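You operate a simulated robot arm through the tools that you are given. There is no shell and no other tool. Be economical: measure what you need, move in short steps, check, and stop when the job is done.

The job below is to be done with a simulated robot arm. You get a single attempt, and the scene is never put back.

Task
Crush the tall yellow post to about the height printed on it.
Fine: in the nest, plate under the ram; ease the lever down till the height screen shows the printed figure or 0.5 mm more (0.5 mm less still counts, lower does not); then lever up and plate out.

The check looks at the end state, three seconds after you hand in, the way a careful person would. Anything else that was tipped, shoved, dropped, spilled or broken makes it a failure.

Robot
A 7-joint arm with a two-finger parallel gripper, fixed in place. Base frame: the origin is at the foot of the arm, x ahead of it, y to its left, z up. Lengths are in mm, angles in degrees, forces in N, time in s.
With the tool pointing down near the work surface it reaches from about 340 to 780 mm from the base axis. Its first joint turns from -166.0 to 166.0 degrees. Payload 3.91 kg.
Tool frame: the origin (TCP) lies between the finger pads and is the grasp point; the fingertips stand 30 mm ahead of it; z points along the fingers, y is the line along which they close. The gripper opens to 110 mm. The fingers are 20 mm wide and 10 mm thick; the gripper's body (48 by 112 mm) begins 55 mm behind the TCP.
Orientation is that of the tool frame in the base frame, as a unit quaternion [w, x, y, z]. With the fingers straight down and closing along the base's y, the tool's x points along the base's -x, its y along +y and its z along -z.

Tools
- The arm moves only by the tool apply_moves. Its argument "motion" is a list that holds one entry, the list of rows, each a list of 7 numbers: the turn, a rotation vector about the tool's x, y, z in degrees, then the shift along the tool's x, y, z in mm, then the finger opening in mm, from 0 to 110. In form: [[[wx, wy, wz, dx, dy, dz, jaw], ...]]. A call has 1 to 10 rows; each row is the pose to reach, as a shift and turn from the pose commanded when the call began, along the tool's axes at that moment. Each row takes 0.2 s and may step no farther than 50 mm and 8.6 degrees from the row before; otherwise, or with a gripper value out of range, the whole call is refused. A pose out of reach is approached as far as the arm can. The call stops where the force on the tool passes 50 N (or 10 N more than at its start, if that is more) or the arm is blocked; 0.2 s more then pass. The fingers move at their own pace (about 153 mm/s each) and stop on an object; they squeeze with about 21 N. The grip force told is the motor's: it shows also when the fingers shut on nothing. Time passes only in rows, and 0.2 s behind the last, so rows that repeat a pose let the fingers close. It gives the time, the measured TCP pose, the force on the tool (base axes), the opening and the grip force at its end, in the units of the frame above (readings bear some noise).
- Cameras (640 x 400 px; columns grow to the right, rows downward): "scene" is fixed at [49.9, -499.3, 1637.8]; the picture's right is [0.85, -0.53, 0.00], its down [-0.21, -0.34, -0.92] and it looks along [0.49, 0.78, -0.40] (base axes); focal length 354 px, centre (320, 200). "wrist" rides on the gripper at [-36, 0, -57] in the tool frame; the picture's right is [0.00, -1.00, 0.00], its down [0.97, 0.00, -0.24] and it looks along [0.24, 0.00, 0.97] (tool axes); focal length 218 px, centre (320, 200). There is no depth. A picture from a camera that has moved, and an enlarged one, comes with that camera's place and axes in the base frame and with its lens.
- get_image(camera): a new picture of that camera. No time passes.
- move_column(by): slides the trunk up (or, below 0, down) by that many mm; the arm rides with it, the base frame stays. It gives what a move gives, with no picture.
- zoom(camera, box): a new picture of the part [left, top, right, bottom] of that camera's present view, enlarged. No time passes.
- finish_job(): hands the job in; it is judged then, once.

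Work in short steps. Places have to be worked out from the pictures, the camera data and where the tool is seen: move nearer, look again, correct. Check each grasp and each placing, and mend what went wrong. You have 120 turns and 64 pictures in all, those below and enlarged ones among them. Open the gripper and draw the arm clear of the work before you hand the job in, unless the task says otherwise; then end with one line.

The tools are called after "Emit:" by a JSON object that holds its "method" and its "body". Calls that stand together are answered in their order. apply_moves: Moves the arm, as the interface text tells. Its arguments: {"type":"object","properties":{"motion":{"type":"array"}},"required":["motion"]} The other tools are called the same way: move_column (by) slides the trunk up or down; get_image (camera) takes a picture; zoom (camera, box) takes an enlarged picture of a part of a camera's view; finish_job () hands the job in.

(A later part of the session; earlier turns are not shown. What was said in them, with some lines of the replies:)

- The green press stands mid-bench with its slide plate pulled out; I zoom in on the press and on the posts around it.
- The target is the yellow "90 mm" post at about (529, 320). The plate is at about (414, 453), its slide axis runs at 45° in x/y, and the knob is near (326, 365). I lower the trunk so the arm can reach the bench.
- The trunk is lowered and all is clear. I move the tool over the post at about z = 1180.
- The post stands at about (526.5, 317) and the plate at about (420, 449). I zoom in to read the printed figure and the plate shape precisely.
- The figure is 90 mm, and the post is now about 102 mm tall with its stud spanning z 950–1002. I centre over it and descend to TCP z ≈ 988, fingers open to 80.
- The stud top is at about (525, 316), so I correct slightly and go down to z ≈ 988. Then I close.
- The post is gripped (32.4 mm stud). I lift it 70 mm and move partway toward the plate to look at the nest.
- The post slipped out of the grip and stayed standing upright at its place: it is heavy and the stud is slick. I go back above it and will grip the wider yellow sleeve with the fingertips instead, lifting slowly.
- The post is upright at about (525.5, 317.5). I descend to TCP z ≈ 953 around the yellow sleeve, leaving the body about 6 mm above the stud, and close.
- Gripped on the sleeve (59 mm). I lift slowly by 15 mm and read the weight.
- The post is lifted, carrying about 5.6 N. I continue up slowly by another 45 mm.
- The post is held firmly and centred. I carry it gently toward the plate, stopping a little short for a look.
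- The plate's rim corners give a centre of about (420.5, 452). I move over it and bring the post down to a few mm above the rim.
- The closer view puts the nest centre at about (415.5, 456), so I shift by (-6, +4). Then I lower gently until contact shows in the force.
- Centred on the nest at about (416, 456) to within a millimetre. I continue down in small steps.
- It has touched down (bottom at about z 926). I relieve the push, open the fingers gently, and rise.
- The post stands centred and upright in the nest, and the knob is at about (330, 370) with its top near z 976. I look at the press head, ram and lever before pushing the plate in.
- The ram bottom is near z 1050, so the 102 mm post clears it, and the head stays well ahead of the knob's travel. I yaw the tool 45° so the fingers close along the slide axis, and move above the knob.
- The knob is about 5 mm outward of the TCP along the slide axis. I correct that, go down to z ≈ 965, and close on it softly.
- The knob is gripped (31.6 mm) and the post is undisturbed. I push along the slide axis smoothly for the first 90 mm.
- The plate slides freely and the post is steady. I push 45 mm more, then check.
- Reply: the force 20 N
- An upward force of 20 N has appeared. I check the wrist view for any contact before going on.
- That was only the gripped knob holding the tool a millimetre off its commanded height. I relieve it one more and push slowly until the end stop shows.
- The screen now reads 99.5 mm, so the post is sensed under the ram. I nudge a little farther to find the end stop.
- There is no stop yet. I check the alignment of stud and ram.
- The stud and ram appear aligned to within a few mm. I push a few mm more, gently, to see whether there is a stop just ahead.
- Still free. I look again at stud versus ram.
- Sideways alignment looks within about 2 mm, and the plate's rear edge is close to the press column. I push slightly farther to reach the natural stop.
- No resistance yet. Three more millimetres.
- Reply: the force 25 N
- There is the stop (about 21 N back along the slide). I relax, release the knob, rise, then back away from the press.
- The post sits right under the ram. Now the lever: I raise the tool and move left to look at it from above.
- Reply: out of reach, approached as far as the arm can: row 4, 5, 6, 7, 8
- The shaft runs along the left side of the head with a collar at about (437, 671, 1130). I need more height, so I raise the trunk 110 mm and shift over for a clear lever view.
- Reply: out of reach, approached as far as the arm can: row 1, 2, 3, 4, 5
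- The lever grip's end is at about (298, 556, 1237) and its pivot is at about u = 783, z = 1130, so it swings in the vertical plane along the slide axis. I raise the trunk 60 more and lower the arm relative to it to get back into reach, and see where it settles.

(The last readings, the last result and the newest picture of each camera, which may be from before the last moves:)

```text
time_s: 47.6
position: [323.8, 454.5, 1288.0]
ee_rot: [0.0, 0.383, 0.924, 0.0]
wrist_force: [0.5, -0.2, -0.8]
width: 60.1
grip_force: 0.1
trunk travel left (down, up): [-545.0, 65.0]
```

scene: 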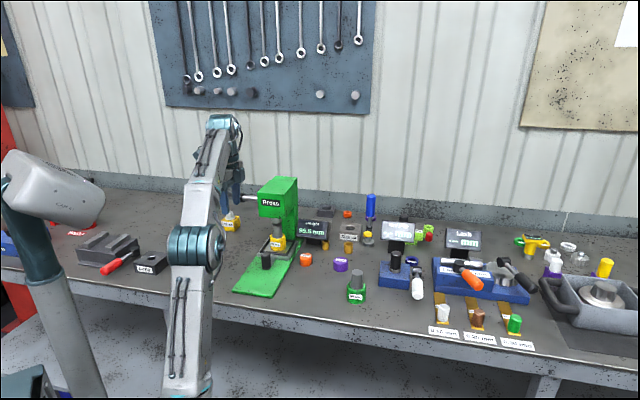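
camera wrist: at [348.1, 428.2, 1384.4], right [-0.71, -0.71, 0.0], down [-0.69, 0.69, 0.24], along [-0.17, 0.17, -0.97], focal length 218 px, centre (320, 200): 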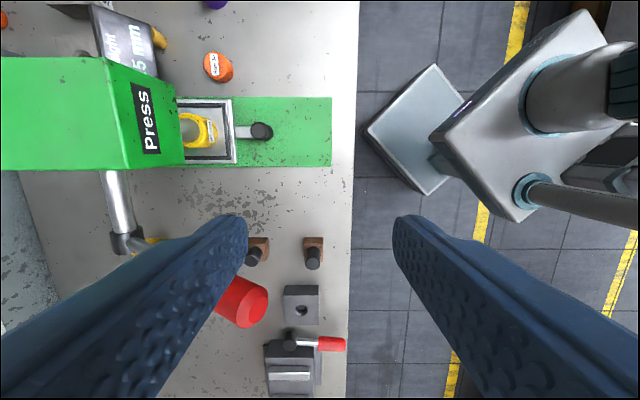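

Commands now track. I move over near the grip with the tips still above it, fingers closed, and look.

Emit:
{"method": "apply_moves", "body": {"motion": [[[0, 0, 0, 20, 8, -20, 40], [0, 0, 0, 40, 16, -25, 20], [0, 0, 0, 65, 24, -25, 0], [0, 0, 0, 86, 30, -25, 0], [0, 0, 0, 86, 30, -25, 0]]]}}

Emit:
{"method": "get_image", "body": {"camera": "wrist"}}

Emit:
{"method": "zoom", "body": {"camera": "scene", "box": [150, 110, 310, 230]}}

```text
time_s: 48.8
position: [284.1, 535.6, 1313.7]
ee_rot: [0.0, 0.383, 0.924, 0.002]
wrist_force: [0.8, -0.3, -0.6]
width: 0.0
grip_force: 21.4
trunk travel left (down, up): [-545.0, 65.0]
```

```text
25 pictures are left
camera wrist: at [308.4, 511.4, 1370.7], right [-0.71, -0.71, 0.0], down [-0.69, 0.69, 0.24], along [-0.17, 0.17, -0.97], focal length 218 px, centre (320, 200)
```

wrist: 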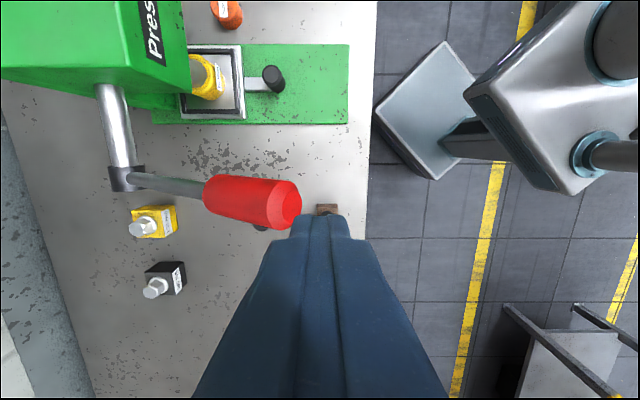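

```text
3.33 times, centred on (230, 170) of scene
camera zoom: at [49.9, -499.3, 1637.8], right [0.85, -0.53, 0.0], down [-0.21, -0.34, -0.92], along [0.49, 0.78, -0.4], focal length 1181 px, centre (620, 300)
```

zoom: 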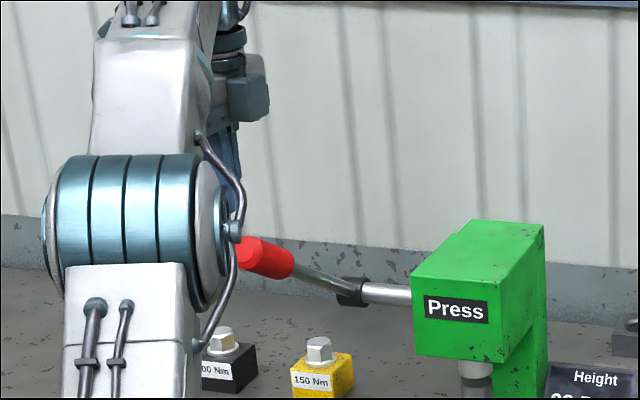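

The lever lies in the plane v ≈ 180, with the red grip from u ≈ 602 to 673 and its top near z 1238 at u = 630. I move the closed fingertips over u = 630 and lower to just above the grip.

Emit:
{"method": "apply_moves", "body": {"motion": [[[0, 0, 0, 2, 25, 0, 0], [0, 0, 0, 2, 50, 0, 0], [0, 0, 0, 2, 50, 20, 0], [0, 0, 0, 2, 50, 34, 0], [0, 0, 0, 2, 50, 34, 0]]]}}

Emit:
{"method": "get_image", "body": {"camera": "wrist"}}

```text
time_s: 50.0
position: [315.7, 572.4, 1277.6]
ee_rot: [-0.001, 0.383, 0.924, 0.0]
wrist_force: [-1.0, -0.5, -0.7]
width: 0.0
grip_force: 21.4
out of reach, approached as far as the arm can: row 2, 3, 4
trunk travel left (down, up): [-545.0, 65.0]
```

```text
23 pictures are left
camera wrist: at [340.7, 548.1, 1333.6], right [-0.71, -0.71, 0.0], down [-0.69, 0.69, 0.24], along [-0.17, 0.17, -0.97], focal length 218 px, centre (320, 200)
```

wrist: 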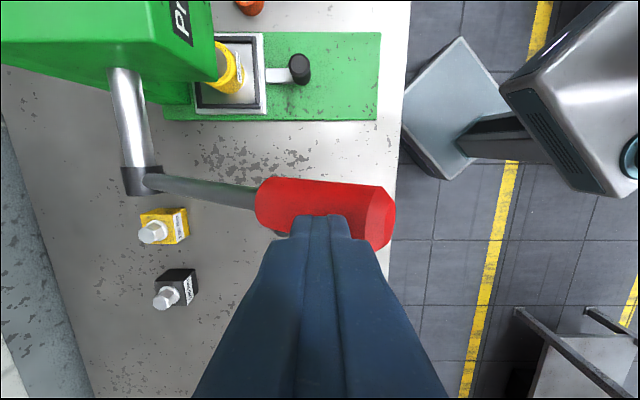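

The tips are right above the grip. I press down slowly 25 mm and watch the force.

Emit:
{"method": "apply_moves", "body": {"motion": [[[0, 0, 0, 0, 0, 4, 0], [0, 0, 0, 0, 0, 8, 0], [0, 0, 0, 0, 0, 12, 0], [0, 0, 0, 0, 0, 16, 0], [0, 0, 0, 0, 0, 20, 0], [0, 0, 0, 0, 0, 24, 0], [0, 0, 0, 0, 0, 24, 0]]]}}

Emit:
{"method": "zoom", "body": {"camera": "scene", "box": [180, 130, 340, 250]}}

```text
time_s: 51.6
position: [318.0, 572.6, 1253.7]
ee_rot: [0.0, 0.383, 0.924, 0.001]
wrist_force: [0.0, 0.1, -0.7]
width: 0.0
grip_force: 20.9
trunk travel left (down, up): [-545.0, 65.0]
```

```text
3.33 times, centred on (260, 190) of scene
camera zoom: at [49.9, -499.3, 1637.8], right [0.85, -0.53, 0.0], down [-0.21, -0.34, -0.92], along [0.49, 0.78, -0.4], focal length 1181 px, centre (520, 233)
```

zoom: 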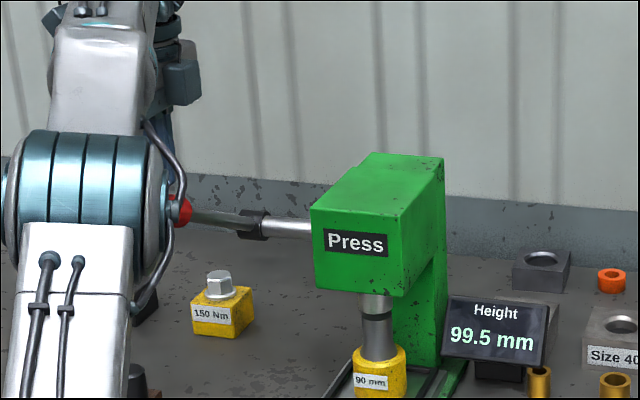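

The lever follows with almost no force and the ram is nearly on the stud. I continue in small steps.

Emit:
{"method": "apply_moves", "body": {"motion": [[[0, 0, 0, 0, 0, 2, 0], [0, 0, 0, 0, 0, 4, 0], [0, 0, 0, 0, 0, 6, 0], [0, 0, 0, 0, 0, 8, 0], [0, 0, 0, 0, 0, 10, 0], [0, 0, 0, 0, 0, 12, 0], [0, 0, 0, 0, 0, 12, 0]]]}}

Emit:
{"method": "zoom", "body": {"camera": "scene", "box": [180, 130, 340, 250]}}

```text
time_s: 53.2
position: [318.6, 572.6, 1242.9]
ee_rot: [0.0, 0.382, 0.924, 0.001]
wrist_force: [0.4, -0.4, 1.1]
width: 0.1
grip_force: 21.1
trunk travel left (down, up): [-545.0, 65.0]
```

```text
3.33 times, centred on (260, 190) of scene
camera zoom: at [49.9, -499.3, 1637.8], right [0.85, -0.53, 0.0], down [-0.21, -0.34, -0.92], along [0.49, 0.78, -0.4], focal length 1181 px, centre (520, 233)
```

zoom: 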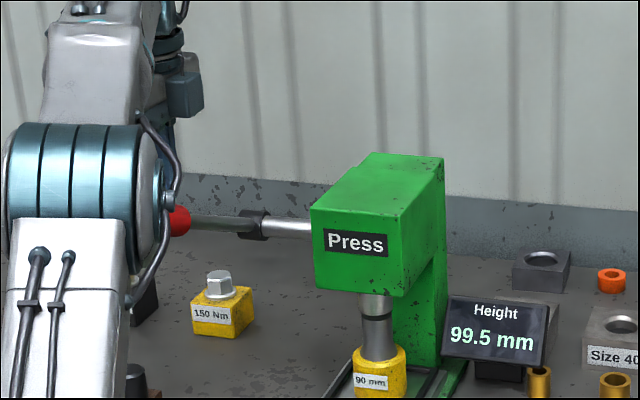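

Force is still about 1 N. I continue another 14 mm and watch for the force to rise at ram contact.

Emit:
{"method": "apply_moves", "body": {"motion": [[[0, 0, 0, 0, 0, 2, 0], [0, 0, 0, 0, 0, 4, 0], [0, 0, 0, 0, 0, 6, 0], [0, 0, 0, 0, 0, 8, 0], [0, 0, 0, 0, 0, 10, 0], [0, 0, 0, 0, 0, 12, 0], [0, 0, 0, 0, 0, 14, 0], [0, 0, 0, 0, 0, 14, 0]]]}}

Emit:
{"method": "zoom", "body": {"camera": "scene", "box": [180, 130, 340, 250]}}

```text
time_s: 55.0
position: [317.3, 571.9, 1229.5]
ee_rot: [0.0, 0.382, 0.924, 0.001]
wrist_force: [-0.4, -0.5, 1.4]
width: 0.1
grip_force: 20.9
trunk travel left (down, up): [-545.0, 65.0]
```

```text
3.33 times, centred on (260, 190) of scene
camera zoom: at [49.9, -499.3, 1637.8], right [0.85, -0.53, 0.0], down [-0.21, -0.34, -0.92], along [0.49, 0.78, -0.4], focal length 1181 px, centre (520, 233)
```

zoom: 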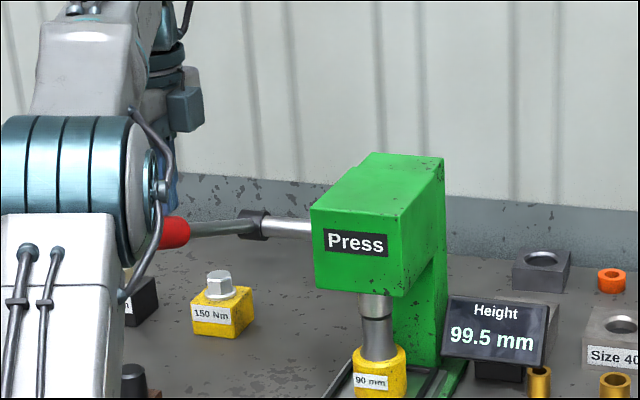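

The gap is nearly closed and the force is still low. I continue with finer steps.

Emit:
{"method": "apply_moves", "body": {"motion": [[[0, 0, 0, 0, 0, 1.5, 0], [0, 0, 0, 0, 0, 3, 0], [0, 0, 0, 0, 0, 4.5, 0], [0, 0, 0, 0, 0, 6, 0], [0, 0, 0, 0, 0, 7.5, 0], [0, 0, 0, 0, 0, 9, 0], [0, 0, 0, 0, 0, 10, 0], [0, 0, 0, 0, 0, 10, 0]]]}}

Emit:
{"method": "zoom", "body": {"camera": "scene", "box": [260, 190, 330, 250]}}

```text
time_s: 56.8
position: [317.7, 571.6, 1218.1]
ee_rot: [0.0, 0.383, 0.924, 0.001]
wrist_force: [-0.5, -0.8, 1.8]
width: 0.0
grip_force: 21.0
trunk travel left (down, up): [-545.0, 65.0]
```

```text
6.67 times, centred on (295, 220) of scene
camera zoom: at [49.9, -499.3, 1637.8], right [0.85, -0.53, 0.0], down [-0.21, -0.34, -0.92], along [0.49, 0.78, -0.4], focal length 2363 px, centre (487, 67)
```

zoom: 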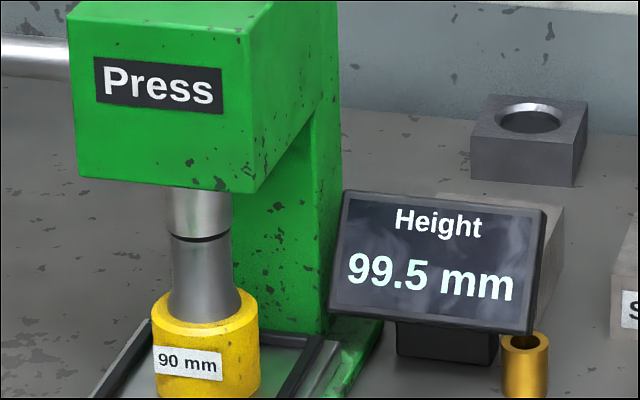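

About 3–4 mm of gap remains, and the ram moves roughly 0.2 mm per mm at the tip. I continue 13 mm.

Emit:
{"method": "apply_moves", "body": {"motion": [[[0, 0, 0, 0, 0, 1.5, 0], [0, 0, 0, 0, 0, 3, 0], [0, 0, 0, 0, 0, 4.5, 0], [0, 0, 0, 0, 0, 6, 0], [0, 0, 0, 0, 0, 7.5, 0], [0, 0, 0, 0, 0, 9, 0], [0, 0, 0, 0, 0, 10.5, 0], [0, 0, 0, 0, 0, 12, 0], [0, 0, 0, 0, 0, 13, 0], [0, 0, 0, 0, 0, 13, 0]]]}}

```text
time_s: 59.0
position: [316.9, 572.7, 1206.3]
ee_rot: [0.0, 0.382, 0.924, 0.001]
wrist_force: [0.3, 0.1, 2.2]
width: 0.0
grip_force: 21.0
trunk travel left (down, up): [-545.0, 65.0]
```

Force is 2.2 N, so no contact yet. I go on in 1 mm steps.

Emit:
{"method": "apply_moves", "body": {"motion": [[[0, 0, 0, 0, 0, 1, 0], [0, 0, 0, 0, 0, 2, 0], [0, 0, 0, 0, 0, 3, 0], [0, 0, 0, 0, 0, 4, 0], [0, 0, 0, 0, 0, 5, 0], [0, 0, 0, 0, 0, 6, 0], [0, 0, 0, 0, 0, 7, 0], [0, 0, 0, 0, 0, 8, 0], [0, 0, 0, 0, 0, 8, 0]]]}}

Emit:
{"method": "zoom", "body": {"camera": "scene", "box": [260, 190, 330, 250]}}

```text
time_s: 61.0
position: [318.8, 572.4, 1198.1]
ee_rot: [0.0, 0.382, 0.924, 0.001]
wrist_force: [0.1, -1.5, 1.8]
width: 0.1
grip_force: 21.0
trunk travel left (down, up): [-545.0, 65.0]
```

```text
6.67 times, centred on (295, 220) of scene
camera zoom: at [49.9, -499.3, 1637.8], right [0.85, -0.53, 0.0], down [-0.21, -0.34, -0.92], along [0.49, 0.78, -0.4], focal length 2363 px, centre (487, 67)
```

zoom: 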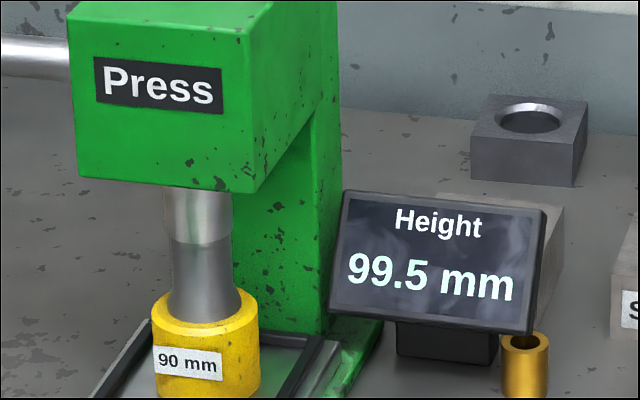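

The ram is almost on the stud. I continue with 1 mm steps and watch for the force jump.

Emit:
{"method": "apply_moves", "body": {"motion": [[[0, 0, 0, 0, 0, 1, 0], [0, 0, 0, 0, 0, 2, 0], [0, 0, 0, 0, 0, 3, 0], [0, 0, 0, 0, 0, 4, 0], [0, 0, 0, 0, 0, 5, 0], [0, 0, 0, 0, 0, 6, 0], [0, 0, 0, 0, 0, 7, 0], [0, 0, 0, 0, 0, 8, 0], [0, 0, 0, 0, 0, 8, 0]]]}}

```text
time_s: 63.0
position: [317.9, 572.9, 1189.2]
ee_rot: [0.001, 0.383, 0.924, 0.001]
wrist_force: [-1.5, -1.1, 2.5]
width: 0.0
grip_force: 21.7
trunk travel left (down, up): [-545.0, 65.0]
```

No force jump yet; another 8 mm.

Emit:
{"method": "apply_moves", "body": {"motion": [[[0, 0, 0, 0, 0, 1, 0], [0, 0, 0, 0, 0, 2, 0], [0, 0, 0, 0, 0, 3, 0], [0, 0, 0, 0, 0, 4, 0], [0, 0, 0, 0, 0, 5, 0], [0, 0, 0, 0, 0, 6, 0], [0, 0, 0, 0, 0, 7, 0], [0, 0, 0, 0, 0, 8, 0], [0, 0, 0, 0, 0, 8, 0]]]}}

Emit:
{"method": "zoom", "body": {"camera": "scene", "box": [180, 150, 340, 270]}}

```text
time_s: 65.0
position: [317.0, 574.7, 1182.2]
ee_rot: [-0.001, 0.382, 0.924, 0.002]
wrist_force: [1.2, -0.2, 0.5]
width: 0.1
grip_force: 21.3
trunk travel left (down, up): [-545.0, 65.0]
```

```text
3.33 times, centred on (260, 210) of scene
camera zoom: at [49.9, -499.3, 1637.8], right [0.85, -0.53, 0.0], down [-0.21, -0.34, -0.92], along [0.49, 0.78, -0.4], focal length 1181 px, centre (520, 167)
```

zoom: 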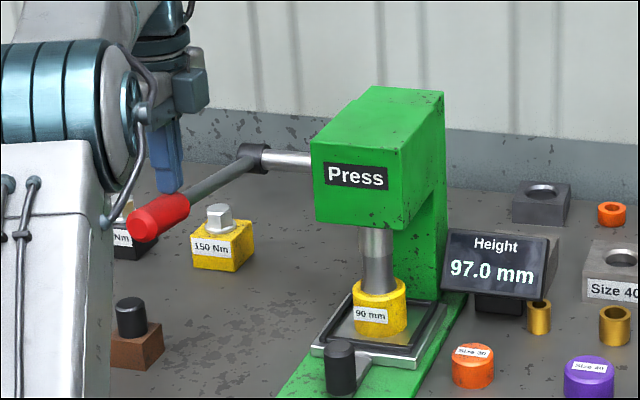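

The crush is under way at 97.0 mm, with very low force. I take 8 mm more at the tip, then read to get the rate.

Emit:
{"method": "apply_moves", "body": {"motion": [[[0, 0, 0, 0, 0, 1, 0], [0, 0, 0, 0, 0, 2, 0], [0, 0, 0, 0, 0, 3, 0], [0, 0, 0, 0, 0, 4, 0], [0, 0, 0, 0, 0, 5, 0], [0, 0, 0, 0, 0, 6, 0], [0, 0, 0, 0, 0, 7, 0], [0, 0, 0, 0, 0, 8, 0], [0, 0, 0, 0, 0, 8, 0]]]}}

Emit:
{"method": "zoom", "body": {"camera": "scene", "box": [180, 150, 340, 270]}}

```text
time_s: 67.0
position: [315.9, 572.8, 1175.0]
ee_rot: [0.0, 0.382, 0.924, 0.0]
wrist_force: [-0.9, 0.0, 2.1]
width: 0.0
grip_force: 21.3
trunk travel left (down, up): [-545.0, 65.0]
```

```text
3.33 times, centred on (260, 210) of scene
camera zoom: at [49.9, -499.3, 1637.8], right [0.85, -0.53, 0.0], down [-0.21, -0.34, -0.92], along [0.49, 0.78, -0.4], focal length 1181 px, centre (520, 167)
```

zoom: 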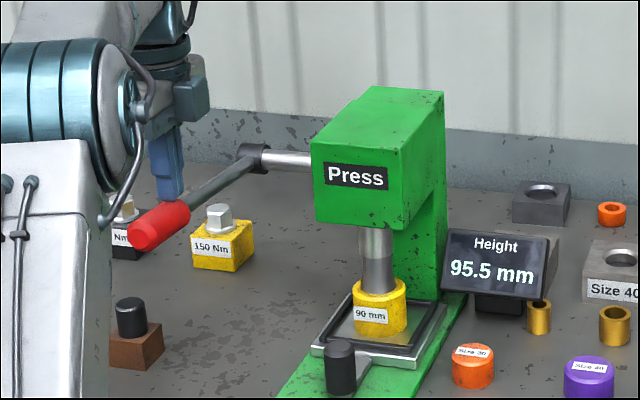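

The rate is about 0.19 mm per mm. I move 15 mm more, expecting about 92.7.

Emit:
{"method": "apply_moves", "body": {"motion": [[[0, 0, 0, 0, 0, 1.5, 0], [0, 0, 0, 0, 0, 3, 0], [0, 0, 0, 0, 0, 5, 0], [0, 0, 0, 0, 0, 7, 0], [0, 0, 0, 0, 0, 9, 0], [0, 0, 0, 0, 0, 11, 0], [0, 0, 0, 0, 0, 13, 0], [0, 0, 0, 0, 0, 15, 0], [0, 0, 0, 0, 0, 15, 0]]]}}

Emit:
{"method": "zoom", "body": {"camera": "scene", "box": [180, 150, 340, 270]}}

```text
time_s: 69.0
position: [317.7, 574.1, 1158.4]
ee_rot: [0.0, 0.382, 0.924, 0.001]
wrist_force: [-0.3, -1.7, 0.7]
width: 0.0
grip_force: 20.8
trunk travel left (down, up): [-545.0, 65.0]
```

```text
3.33 times, centred on (260, 210) of scene
camera zoom: at [49.9, -499.3, 1637.8], right [0.85, -0.53, 0.0], down [-0.21, -0.34, -0.92], along [0.49, 0.78, -0.4], focal length 1181 px, centre (520, 167)
```

zoom: 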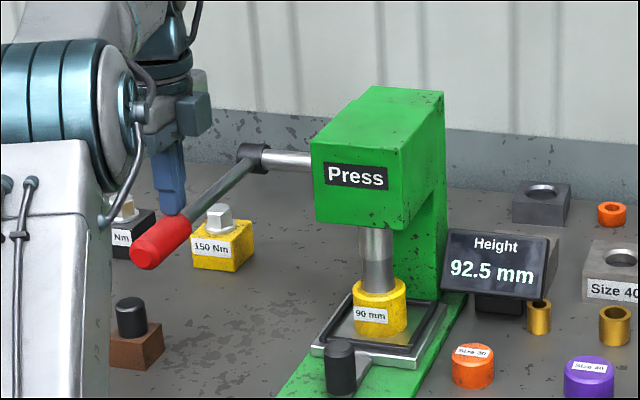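

Now 92.5. I move 8 mm more, expecting about 91.

Emit:
{"method": "apply_moves", "body": {"motion": [[[0, 0, 0, 0, 0, 1, 0], [0, 0, 0, 0, 0, 2, 0], [0, 0, 0, 0, 0, 3, 0], [0, 0, 0, 0, 0, 4, 0], [0, 0, 0, 0, 0, 5, 0], [0, 0, 0, 0, 0, 6, 0], [0, 0, 0, 0, 0, 7, 0], [0, 0, 0, 0, 0, 8, 0], [0, 0, 0, 0, 0, 8, 0]]]}}

Emit:
{"method": "zoom", "body": {"camera": "scene", "box": [180, 150, 340, 270]}}

```text
time_s: 71.0
position: [317.8, 571.8, 1150.8]
ee_rot: [0.0, 0.383, 0.924, 0.0]
wrist_force: [0.1, 0.6, 0.8]
width: 0.0
grip_force: 21.9
trunk travel left (down, up): [-545.0, 65.0]
```

```text
3.33 times, centred on (260, 210) of scene
camera zoom: at [49.9, -499.3, 1637.8], right [0.85, -0.53, 0.0], down [-0.21, -0.34, -0.92], along [0.49, 0.78, -0.4], focal length 1181 px, centre (520, 167)
```

zoom: 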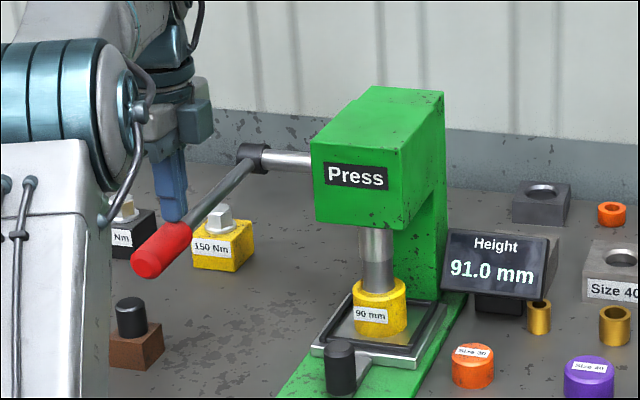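

91.0. Three more millimetres.

Emit:
{"method": "apply_moves", "body": {"motion": [[[0, 0, 0, 0, 0, 1, 0], [0, 0, 0, 0, 0, 2, 0], [0, 0, 0, 0, 0, 3, 0], [0, 0, 0, 0, 0, 3, 0]]]}}

Emit:
{"method": "zoom", "body": {"camera": "scene", "box": [180, 150, 340, 270]}}

```text
time_s: 72.0
position: [318.2, 573.2, 1147.6]
ee_rot: [0.001, 0.382, 0.924, 0.001]
wrist_force: [-0.2, -0.3, 0.3]
width: 0.0
grip_force: 21.0
trunk travel left (down, up): [-545.0, 65.0]
```

```text
3.33 times, centred on (260, 210) of scene
camera zoom: at [49.9, -499.3, 1637.8], right [0.85, -0.53, 0.0], down [-0.21, -0.34, -0.92], along [0.49, 0.78, -0.4], focal length 1181 px, centre (520, 167)
```

zoom: 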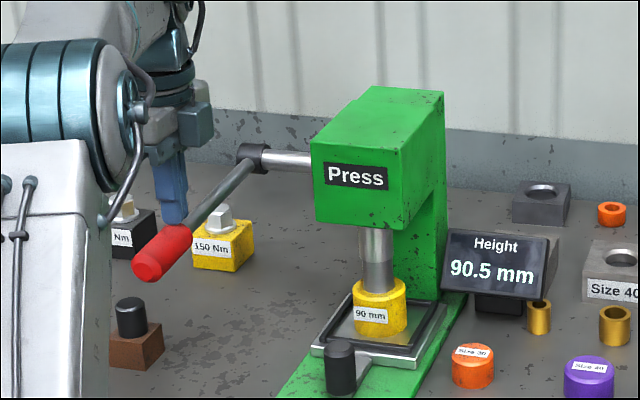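

The screen shows 90.5, which is in range. One more single millimetre (about 0.2 mm of crush) puts it safely within the band, then I back off upward to see whether the lever returns.

Emit:
{"method": "apply_moves", "body": {"motion": [[[0, 0, 0, 0, 0, 0.5, 0], [0, 0, 0, 0, 0, 1, 0], [0, 0, 0, 0, 0, 1, 0], [0, 0, 0, 0, 0, -5, 0], [0, 0, 0, 0, 0, -15, 0], [0, 0, 0, 0, 0, -30, 0], [0, 0, 0, 0, 0, -30, 0]]]}}

Emit:
{"method": "zoom", "body": {"camera": "scene", "box": [180, 150, 340, 270]}}

```text
time_s: 73.6
position: [317.0, 573.4, 1177.6]
ee_rot: [0.0, 0.383, 0.924, 0.001]
wrist_force: [-0.3, 0.1, -1.3]
width: 0.0
grip_force: 20.7
trunk travel left (down, up): [-545.0, 65.0]
```

```text
3.33 times, centred on (260, 210) of scene
camera zoom: at [49.9, -499.3, 1637.8], right [0.85, -0.53, 0.0], down [-0.21, -0.34, -0.92], along [0.49, 0.78, -0.4], focal length 1181 px, centre (520, 167)
```

zoom: 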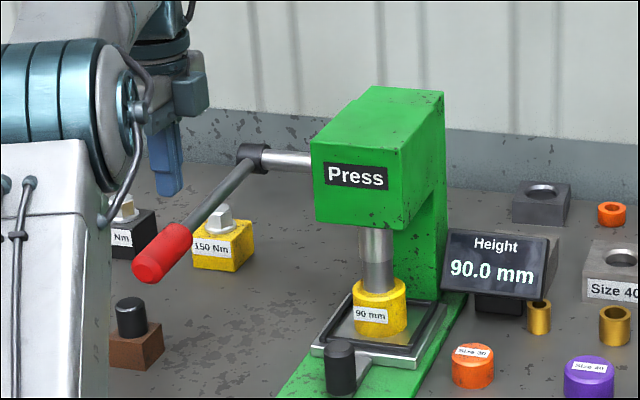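

The screen shows 90.0, exactly the printed figure, and the lever stays down by itself. To lift it I yaw the gripper 90° so the fingers straddle the lever sideways, staying above it while turning.

Emit:
{"method": "apply_moves", "body": {"motion": [[[0, 0, 0, 0, 0, -10, 0], [0, 0, 0, 0, 0, -20, 0], [0, 0, -8, 0, 0, -25, 0], [0, 0, -16, 0, 0, -25, 0], [0, 0, -24, 0, 0, -25, 0], [0, 0, -32, 0, 0, -25, 20], [0, 0, -40, 0, 0, -25, 40], [0, 0, -45, 0, 0, -25, 60], [0, 0, -45, 0, 0, -25, 60]]]}}

Emit:
{"method": "apply_moves", "body": {"motion": [[[0, 0, -8, 0, 0, 0, 60], [0, 0, -16, 0, 0, 0, 60], [0, 0, -24, 0, 0, 0, 60], [0, 0, -32, 0, 0, 0, 60], [0, 0, -40, 0, 0, 0, 60], [0, 0, -45, 0, 0, 0, 60], [0, 0, -45, 0, 0, 0, 60]]]}}

Emit:
{"method": "get_image", "body": {"camera": "wrist"}}

```text
time_s: 75.6
position: [317.2, 573.5, 1202.6]
ee_rot: [0.001, -0.001, 1.0, 0.0]
wrist_force: [-0.3, -0.4, -0.6]
width: 60.0
grip_force: 0.0
trunk travel left (down, up): [-545.0, 65.0]
```

```text
time_s: 77.2
position: [317.6, 572.7, 1201.8]
ee_rot: [0.001, -0.384, 0.923, 0.001]
wrist_force: [0.3, 0.4, 0.6]
width: 59.9
grip_force: 0.0
trunk travel left (down, up): [-545.0, 65.0]
```

```text
11 pictures are left
camera wrist: at [342.7, 598.5, 1258.5], right [0.71, -0.71, 0.0], down [-0.69, -0.69, 0.24], along [-0.17, -0.17, -0.97], focal length 218 px, centre (320, 200)
```

wrist: 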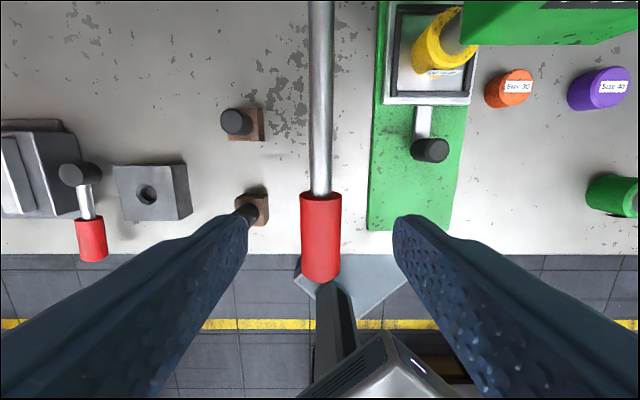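

The lever is centred between the open fingers. I shift 15 mm outward and descend 98 mm to straddle the red grip, then close.

Emit:
{"method": "apply_moves", "body": {"motion": [[[0, 0, 0, 15, 0, 20, 60], [0, 0, 0, 15, 0, 45, 60], [0, 0, 0, 15, 0, 70, 60], [0, 0, 0, 15, 0, 90, 60], [0, 0, 0, 15, 0, 98, 60], [0, 0, 0, 15, 0, 98, 60]]]}}

Emit:
{"method": "get_image", "body": {"camera": "wrist"}}

```text
time_s: 78.6
position: [306.3, 563.2, 1105.4]
ee_rot: [0.0, -0.383, 0.924, 0.0]
wrist_force: [-0.3, -0.4, -0.5]
width: 60.2
grip_force: 0.1
trunk travel left (down, up): [-545.0, 65.0]
```

```text
10 pictures are left
camera wrist: at [331.4, 589.2, 1161.7], right [0.71, -0.71, 0.0], down [-0.69, -0.69, 0.24], along [-0.17, -0.17, -0.97], focal length 218 px, centre (320, 200)
```

wrist: 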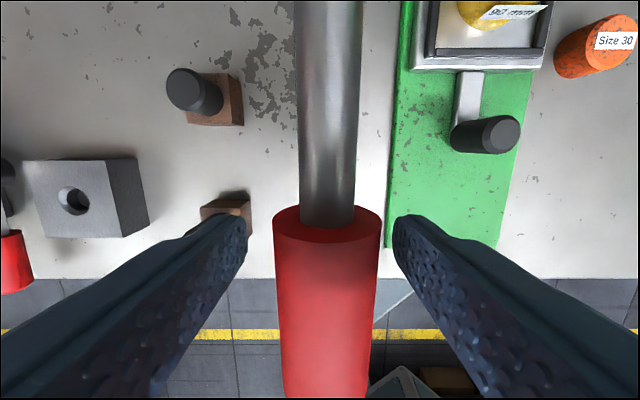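

The straddle is good, with the grip 1.5 mm off to one side. I adjust and close on it.

Emit:
{"method": "apply_moves", "body": {"motion": [[[0, 0, 0, 0, -1.5, 0, 60], [0, 0, 0, 0, -1.5, 0, 45], [0, 0, 0, 0, -1.5, 0, 36], [0, 0, 0, 0, -1.5, 0, 20], [0, 0, 0, 0, -1.5, 0, 20], [0, 0, 0, 0, -1.5, 0, 20]]]}}

```text
time_s: 80.0
position: [308.5, 563.0, 1104.7]
ee_rot: [-0.001, -0.383, 0.924, -0.001]
wrist_force: [1.7, -3.6, -1.3]
width: 31.7
grip_force: 45.0
trunk travel left (down, up): [-545.0, 65.0]
```

The grip is held (31.7 mm). I lift it along the lever's arc to start with.

Emit:
{"method": "apply_moves", "body": {"motion": [[[0, 0, 0, 0.5, 0, -5, 20], [0, 0, 0, 1.3, 0, -12, 20], [0, 0, 0, 2.2, 0, -20, 20], [0, 0, 0, 2.6, 0, -28, 20], [0, 0, 0, 2.5, 0, -36, 20], [0, 0, 0, 2.2, 0, -44, 20], [0, 0, 0, 1.5, 0, -52, 20], [0, 0, 0, 0.5, 0, -60, 20], [0, 0, 0, 0.5, 0, -60, 20]]]}}

Emit:
{"method": "zoom", "body": {"camera": "scene", "box": [180, 150, 340, 270]}}

```text
time_s: 82.0
position: [311.6, 565.1, 1161.9]
ee_rot: [0.0, -0.382, 0.924, -0.001]
wrist_force: [12.2, 10.2, -15.0]
width: 31.2
grip_force: 45.4
trunk travel left (down, up): [-545.0, 65.0]
```

```text
3.33 times, centred on (260, 210) of scene
camera zoom: at [49.9, -499.3, 1637.8], right [0.85, -0.53, 0.0], down [-0.21, -0.34, -0.92], along [0.49, 0.78, -0.4], focal length 1181 px, centre (520, 167)
```

zoom: 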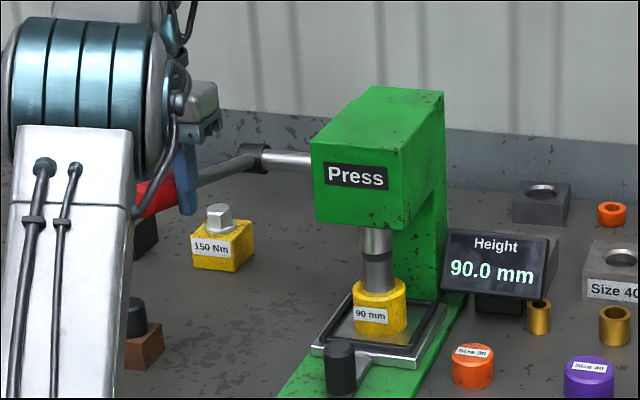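

The ram is rising cleanly and the post stays at 90.0. The force says I should lean a bit more toward the press; I continue along the arc.

Emit:
{"method": "apply_moves", "body": {"motion": [[[0, 0, 0, -2, 0, -4, 20], [0, 0, 0, -4, 0, -11, 20], [0, 0, 0, -6.5, 0, -18, 20], [0, 0, 0, -9.5, 0, -25, 20], [0, 0, 0, -13, 0, -32, 20], [0, 0, 0, -16.5, 0, -39, 20], [0, 0, 0, -20, 0, -46, 20], [0, 0, 0, -23, 0, -51, 20], [0, 0, 0, -23, 0, -51, 20]]]}}

Emit:
{"method": "zoom", "body": {"camera": "scene", "box": [180, 130, 340, 250]}}

```text
time_s: 84.0
position: [324.8, 579.2, 1215.1]
ee_rot: [0.0, -0.382, 0.924, 0.0]
wrist_force: [2.4, 1.9, -11.3]
width: 31.2
grip_force: 45.5
trunk travel left (down, up): [-545.0, 65.0]
```

```text
3.33 times, centred on (260, 190) of scene
camera zoom: at [49.9, -499.3, 1637.8], right [0.85, -0.53, 0.0], down [-0.21, -0.34, -0.92], along [0.49, 0.78, -0.4], focal length 1181 px, centre (520, 233)
```

zoom: 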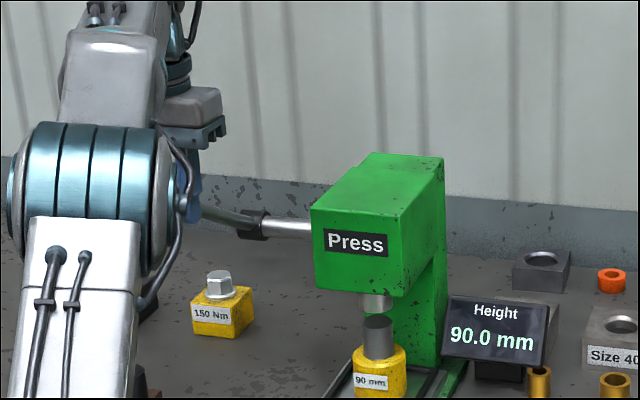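

The ram is almost fully up. I lift a little more toward the top of the stroke.

Emit:
{"method": "apply_moves", "body": {"motion": [[[0, 0, 0, -2, 0, -3, 20], [0, 0, 0, -4, 0, -6, 20], [0, 0, 0, -6, 0, -9, 20], [0, 0, 0, -8, 0, -12, 20], [0, 0, 0, -8, 0, -12, 20]]]}}

```text
time_s: 85.3
position: [328.1, 582.2, 1223.4]
ee_rot: [-0.005, -0.384, 0.923, -0.005]
wrist_force: [-3.8, -6.2, -11.3]
width: 31.2
grip_force: 45.2
trunk travel left (down, up): [-545.0, 65.0]
stopped in row 5: the force on the tool passed its limit (the readings are from after the stop); the commanded pose is now the measured one
```

That is the lever's upper stop. I open the fingers, and use the trunk to lift straight off the lever.

Emit:
{"method": "apply_moves", "body": {"motion": [[[0, 0, 0, 0, 0, 1, 20], [0, 0, 0, 0, 0, 1, 40], [0, 0, 0, 0, 0, 1, 64], [0, 0, 0, 0, 0, 1, 64]]]}}

Emit:
{"method": "move_column", "body": {"by": 62}}

Emit:
{"method": "get_image", "body": {"camera": "scene"}}

```text
time_s: 86.3
position: [329.6, 582.7, 1223.4]
ee_rot: [-0.004, -0.383, 0.924, -0.004]
wrist_force: [0.0, 0.0, -0.6]
width: 63.8
grip_force: 0.1
trunk travel left (down, up): [-545.0, 65.0]
```

```text
time_s: 87.3
position: [330.1, 581.8, 1286.8]
ee_rot: [-0.003, -0.383, 0.924, -0.003]
wrist_force: [0.3, -0.1, -0.1]
width: 64.1
grip_force: 0.0
trunk travel left (down, up): [-607.0, 3.0]
```

```text
7 pictures are left
```

scene: 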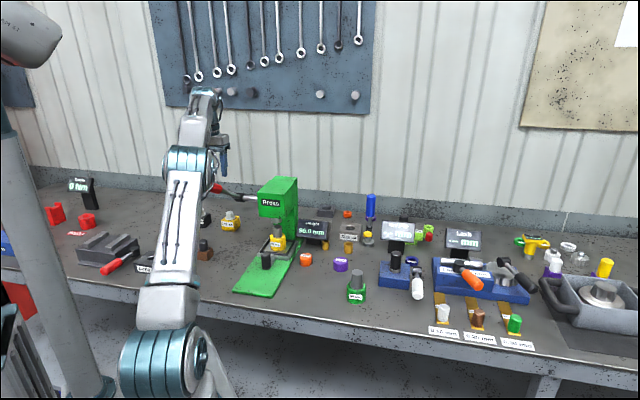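

The lever is up and the screen still reads about 90.0. I move sideways off the lever toward the knob, yawing back so the fingers close along the slide.

Emit:
{"method": "apply_moves", "body": {"motion": [[[0, 0, 0, 5, -15, 0, 64], [0, 0, 8, 10, -35, 0, 64], [0, 0, 16, 15, -55, 0, 64], [0, 0, 24, 20, -75, 0, 64], [0, 0, 32, 20, -95, 0, 64], [0, 0, 40, 20, -115, 0, 64], [0, 0, 48, 20, -135, 0, 64], [0, 0, 56, 20, -150, 0, 64], [0, 0, 64, 20, -150, 0, 64], [0, 0, 72, 20, -150, 0, 64]]]}}

```text
time_s: 89.5
position: [421.3, 460.7, 1286.8]
ee_rot: [-0.002, 0.233, 0.972, -0.005]
wrist_force: [0.4, -0.5, 0.2]
width: 64.0
grip_force: 0.1
trunk travel left (down, up): [-607.0, 3.0]
```

At u ≈ 624, v ≈ 28. I finish the yaw, then lower the trunk.

Emit:
{"method": "apply_moves", "body": {"motion": [[[0, 0, 6, 0, 0, 0, 64], [0, 0, 12, 0, 0, 0, 64], [0, 0, 18, 0, 0, 0, 64], [0, 0, 18, 0, 0, 0, 64]]]}}

Emit:
{"method": "move_column", "body": {"by": -215}}

Emit:
{"method": "get_image", "body": {"camera": "wrist"}}

```text
time_s: 90.5
position: [420.6, 462.1, 1286.8]
ee_rot: [0.0, 0.382, 0.924, -0.005]
wrist_force: [-0.3, -0.1, -0.2]
width: 64.1
grip_force: 0.0
trunk travel left (down, up): [-607.0, 3.0]
```

```text
time_s: 92.8
position: [422.2, 461.7, 1070.6]
ee_rot: [0.0, 0.381, 0.924, -0.004]
wrist_force: [-0.4, -1.0, 1.1]
width: 64.3
grip_force: 0.0
trunk travel left (down, up): [-392.0, 218.0]
```

```text
6 pictures are left
camera wrist: at [446.0, 437.9, 1128.0], right [-0.71, -0.71, 0.01], down [-0.69, 0.69, 0.24], along [-0.17, 0.16, -0.97], focal length 218 px, centre (320, 200)
```

wrist: 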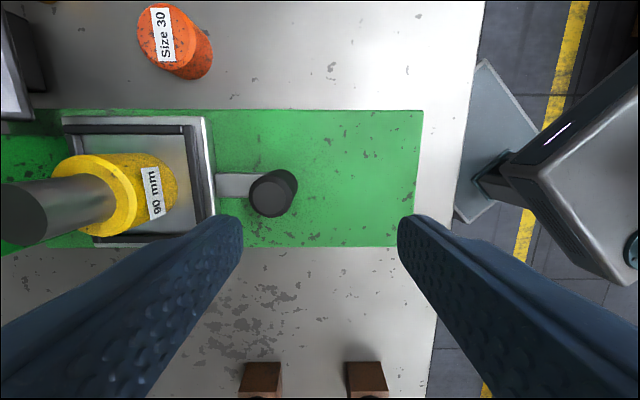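

The knob is at u ≈ 660, v ≈ 27.5. I shift 35 mm along the slide and descend onto it, then close.

Emit:
{"method": "apply_moves", "body": {"motion": [[[0, 0, 0, 0, 20, 10, 64], [0, 0, 0, 0, 35, 35, 64], [0, 0, 0, 0, 35, 65, 64], [0, 0, 0, 0, 35, 90, 64], [0, 0, 0, 0, 35, 103, 64], [0, 0, 0, 0, 35, 103, 48], [0, 0, 0, 0, 35, 103, 38], [0, 0, 0, 0, 35, 103, 20], [0, 0, 0, 0, 35, 103, 20], [0, 0, 0, 0, 35, 103, 20]]]}}

```text
time_s: 95.0
position: [446.8, 486.1, 967.6]
ee_rot: [-0.001, 0.382, 0.924, -0.005]
wrist_force: [-1.0, -0.2, -4.0]
width: 31.6
grip_force: 45.0
trunk travel left (down, up): [-392.0, 218.0]
```

The knob is gripped. I pull the plate out smoothly, 95 mm first.

Emit:
{"method": "apply_moves", "body": {"motion": [[[0, 0, 0, 0, -3, 0, 20], [0, 0, 0, 0, -9, 0, 20], [0, 0, 0, 0, -18, 0, 20], [0, 0, 0, 0, -30, 0, 20], [0, 0, 0, 0, -43, 0, 20], [0, 0, 0, 0, -56, 0, 20], [0, 0, 0, 0, -69, 0, 20], [0, 0, 0, 0, -81, 0, 20], [0, 0, 0, 0, -90, 0, 20], [0, 0, 0, 0, -95, 0, 20]]]}}

```text
time_s: 97.2
position: [378.7, 417.7, 966.7]
ee_rot: [-0.001, 0.381, 0.924, -0.006]
wrist_force: [10.2, -9.0, -22.7]
width: 31.9
grip_force: 44.5
trunk travel left (down, up): [-392.0, 218.0]
```

Side loads have built up because my path is slightly skewed. I correct by about 2 mm down and 1.5 mm sideways and pull out the remaining distance.

Emit:
{"method": "apply_moves", "body": {"motion": [[[0, 0, 0, -1.5, -2, 2, 20], [0, 0, 0, -1.7, -8, 2.1, 20], [0, 0, 0, -1.9, -17, 2.2, 20], [0, 0, 0, -2.1, -28, 2.4, 20], [0, 0, 0, -2.3, -40, 2.6, 20], [0, 0, 0, -2.5, -52, 2.8, 20], [0, 0, 0, -2.7, -62, 2.9, 20], [0, 0, 0, -2.8, -69, 3, 20], [0, 0, 0, -2.8, -73, 3, 20], [0, 0, 0, -2.8, -73, 3, 20]]]}}

Emit:
{"method": "zoom", "body": {"camera": "scene", "box": [190, 160, 350, 310]}}

```text
time_s: 99.4
position: [325.9, 366.4, 967.3]
ee_rot: [0.0, 0.381, 0.925, -0.003]
wrist_force: [-1.7, 14.2, 15.7]
width: 31.8
grip_force: 44.5
trunk travel left (down, up): [-392.0, 218.0]
```

```text
2.67 times, centred on (270, 235) of scene
camera zoom: at [49.9, -499.3, 1637.8], right [0.85, -0.53, 0.0], down [-0.21, -0.34, -0.92], along [0.49, 0.78, -0.4], focal length 945 px, centre (453, 107)
```

zoom: 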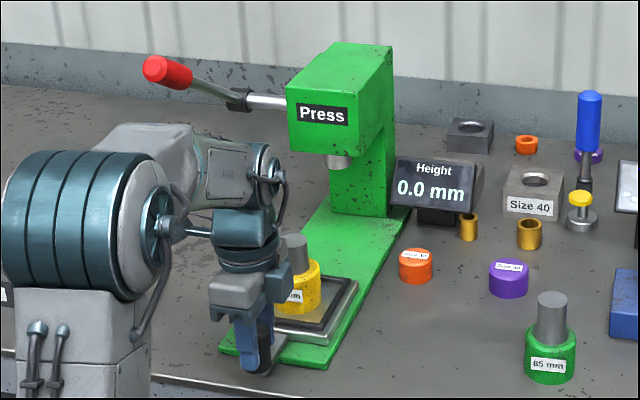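

The plate is back at its original outer position and the lever is up. I relieve the load, release the knob, and rise.

Emit:
{"method": "apply_moves", "body": {"motion": [[[0, 0, 0, 1, 1.5, -1.5, 20], [0, 0, 0, 1, 1.5, -1.5, 36], [0, 0, 0, 1, 1.5, -1.5, 50], [0, 0, 0, 1, 1.5, -1.5, 64], [0, 0, 0, 1, 1.5, -1.5, 64], [0, 0, 0, 1, 1.5, -30, 64], [0, 0, 0, 1, 1.5, -65, 64], [0, 0, 0, 0, -20, -105, 64], [0, 0, 0, 0, -50, -130, 64], [0, 0, 0, 0, -75, -140, 64]]]}}

Emit:
{"method": "move_column", "body": {"by": 120}}

Emit:
{"method": "get_image", "body": {"camera": "scene"}}

Emit:
{"method": "get_image", "body": {"camera": "wrist"}}

```text
time_s: 101.6
position: [277.3, 312.8, 1105.5]
ee_rot: [0.001, 0.382, 0.924, -0.004]
wrist_force: [0.6, 0.0, 0.6]
width: 63.7
grip_force: 0.1
trunk travel left (down, up): [-392.0, 218.0]
```

```text
time_s: 103.1
position: [277.9, 313.3, 1224.9]
ee_rot: [0.0, 0.382, 0.924, -0.004]
wrist_force: [-0.6, 0.6, 0.1]
width: 64.1
grip_force: 0.0
trunk travel left (down, up): [-512.0, 98.0]
```

```text
4 pictures are left
```

scene: 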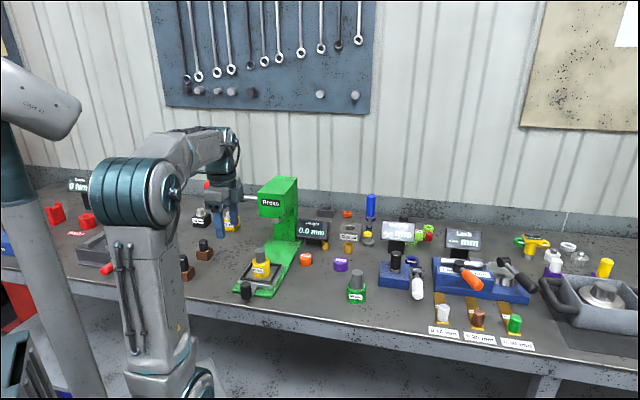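

```text
3 pictures are left
camera wrist: at [303.0, 288.5, 1281.7], right [-0.71, -0.71, 0.01], down [-0.69, 0.69, 0.24], along [-0.17, 0.16, -0.97], focal length 218 px, centre (320, 200)
```

wrist: 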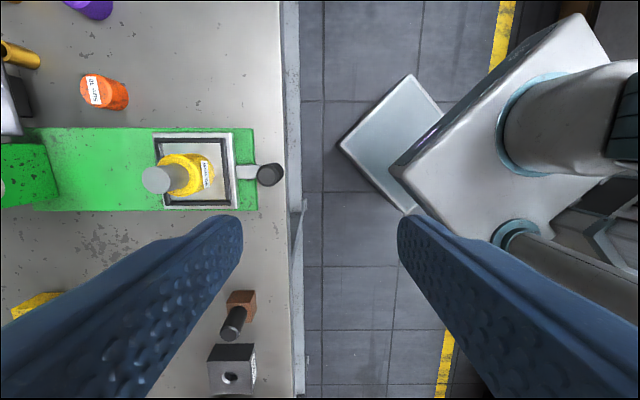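

The post stands in the nest, the plate is out, the lever is up, the arm is clear and the gripper is open. Everything else is untouched, so I hand in.

Emit:
{"method": "finish_job", "body": {}}

```text
The job is handed in.
```

I crushed the yellow post to its printed 90 mm: the height screen read 90.0 mm. The lever is back up, the plate is out with the post still in the nest, and nothing else was disturbed.
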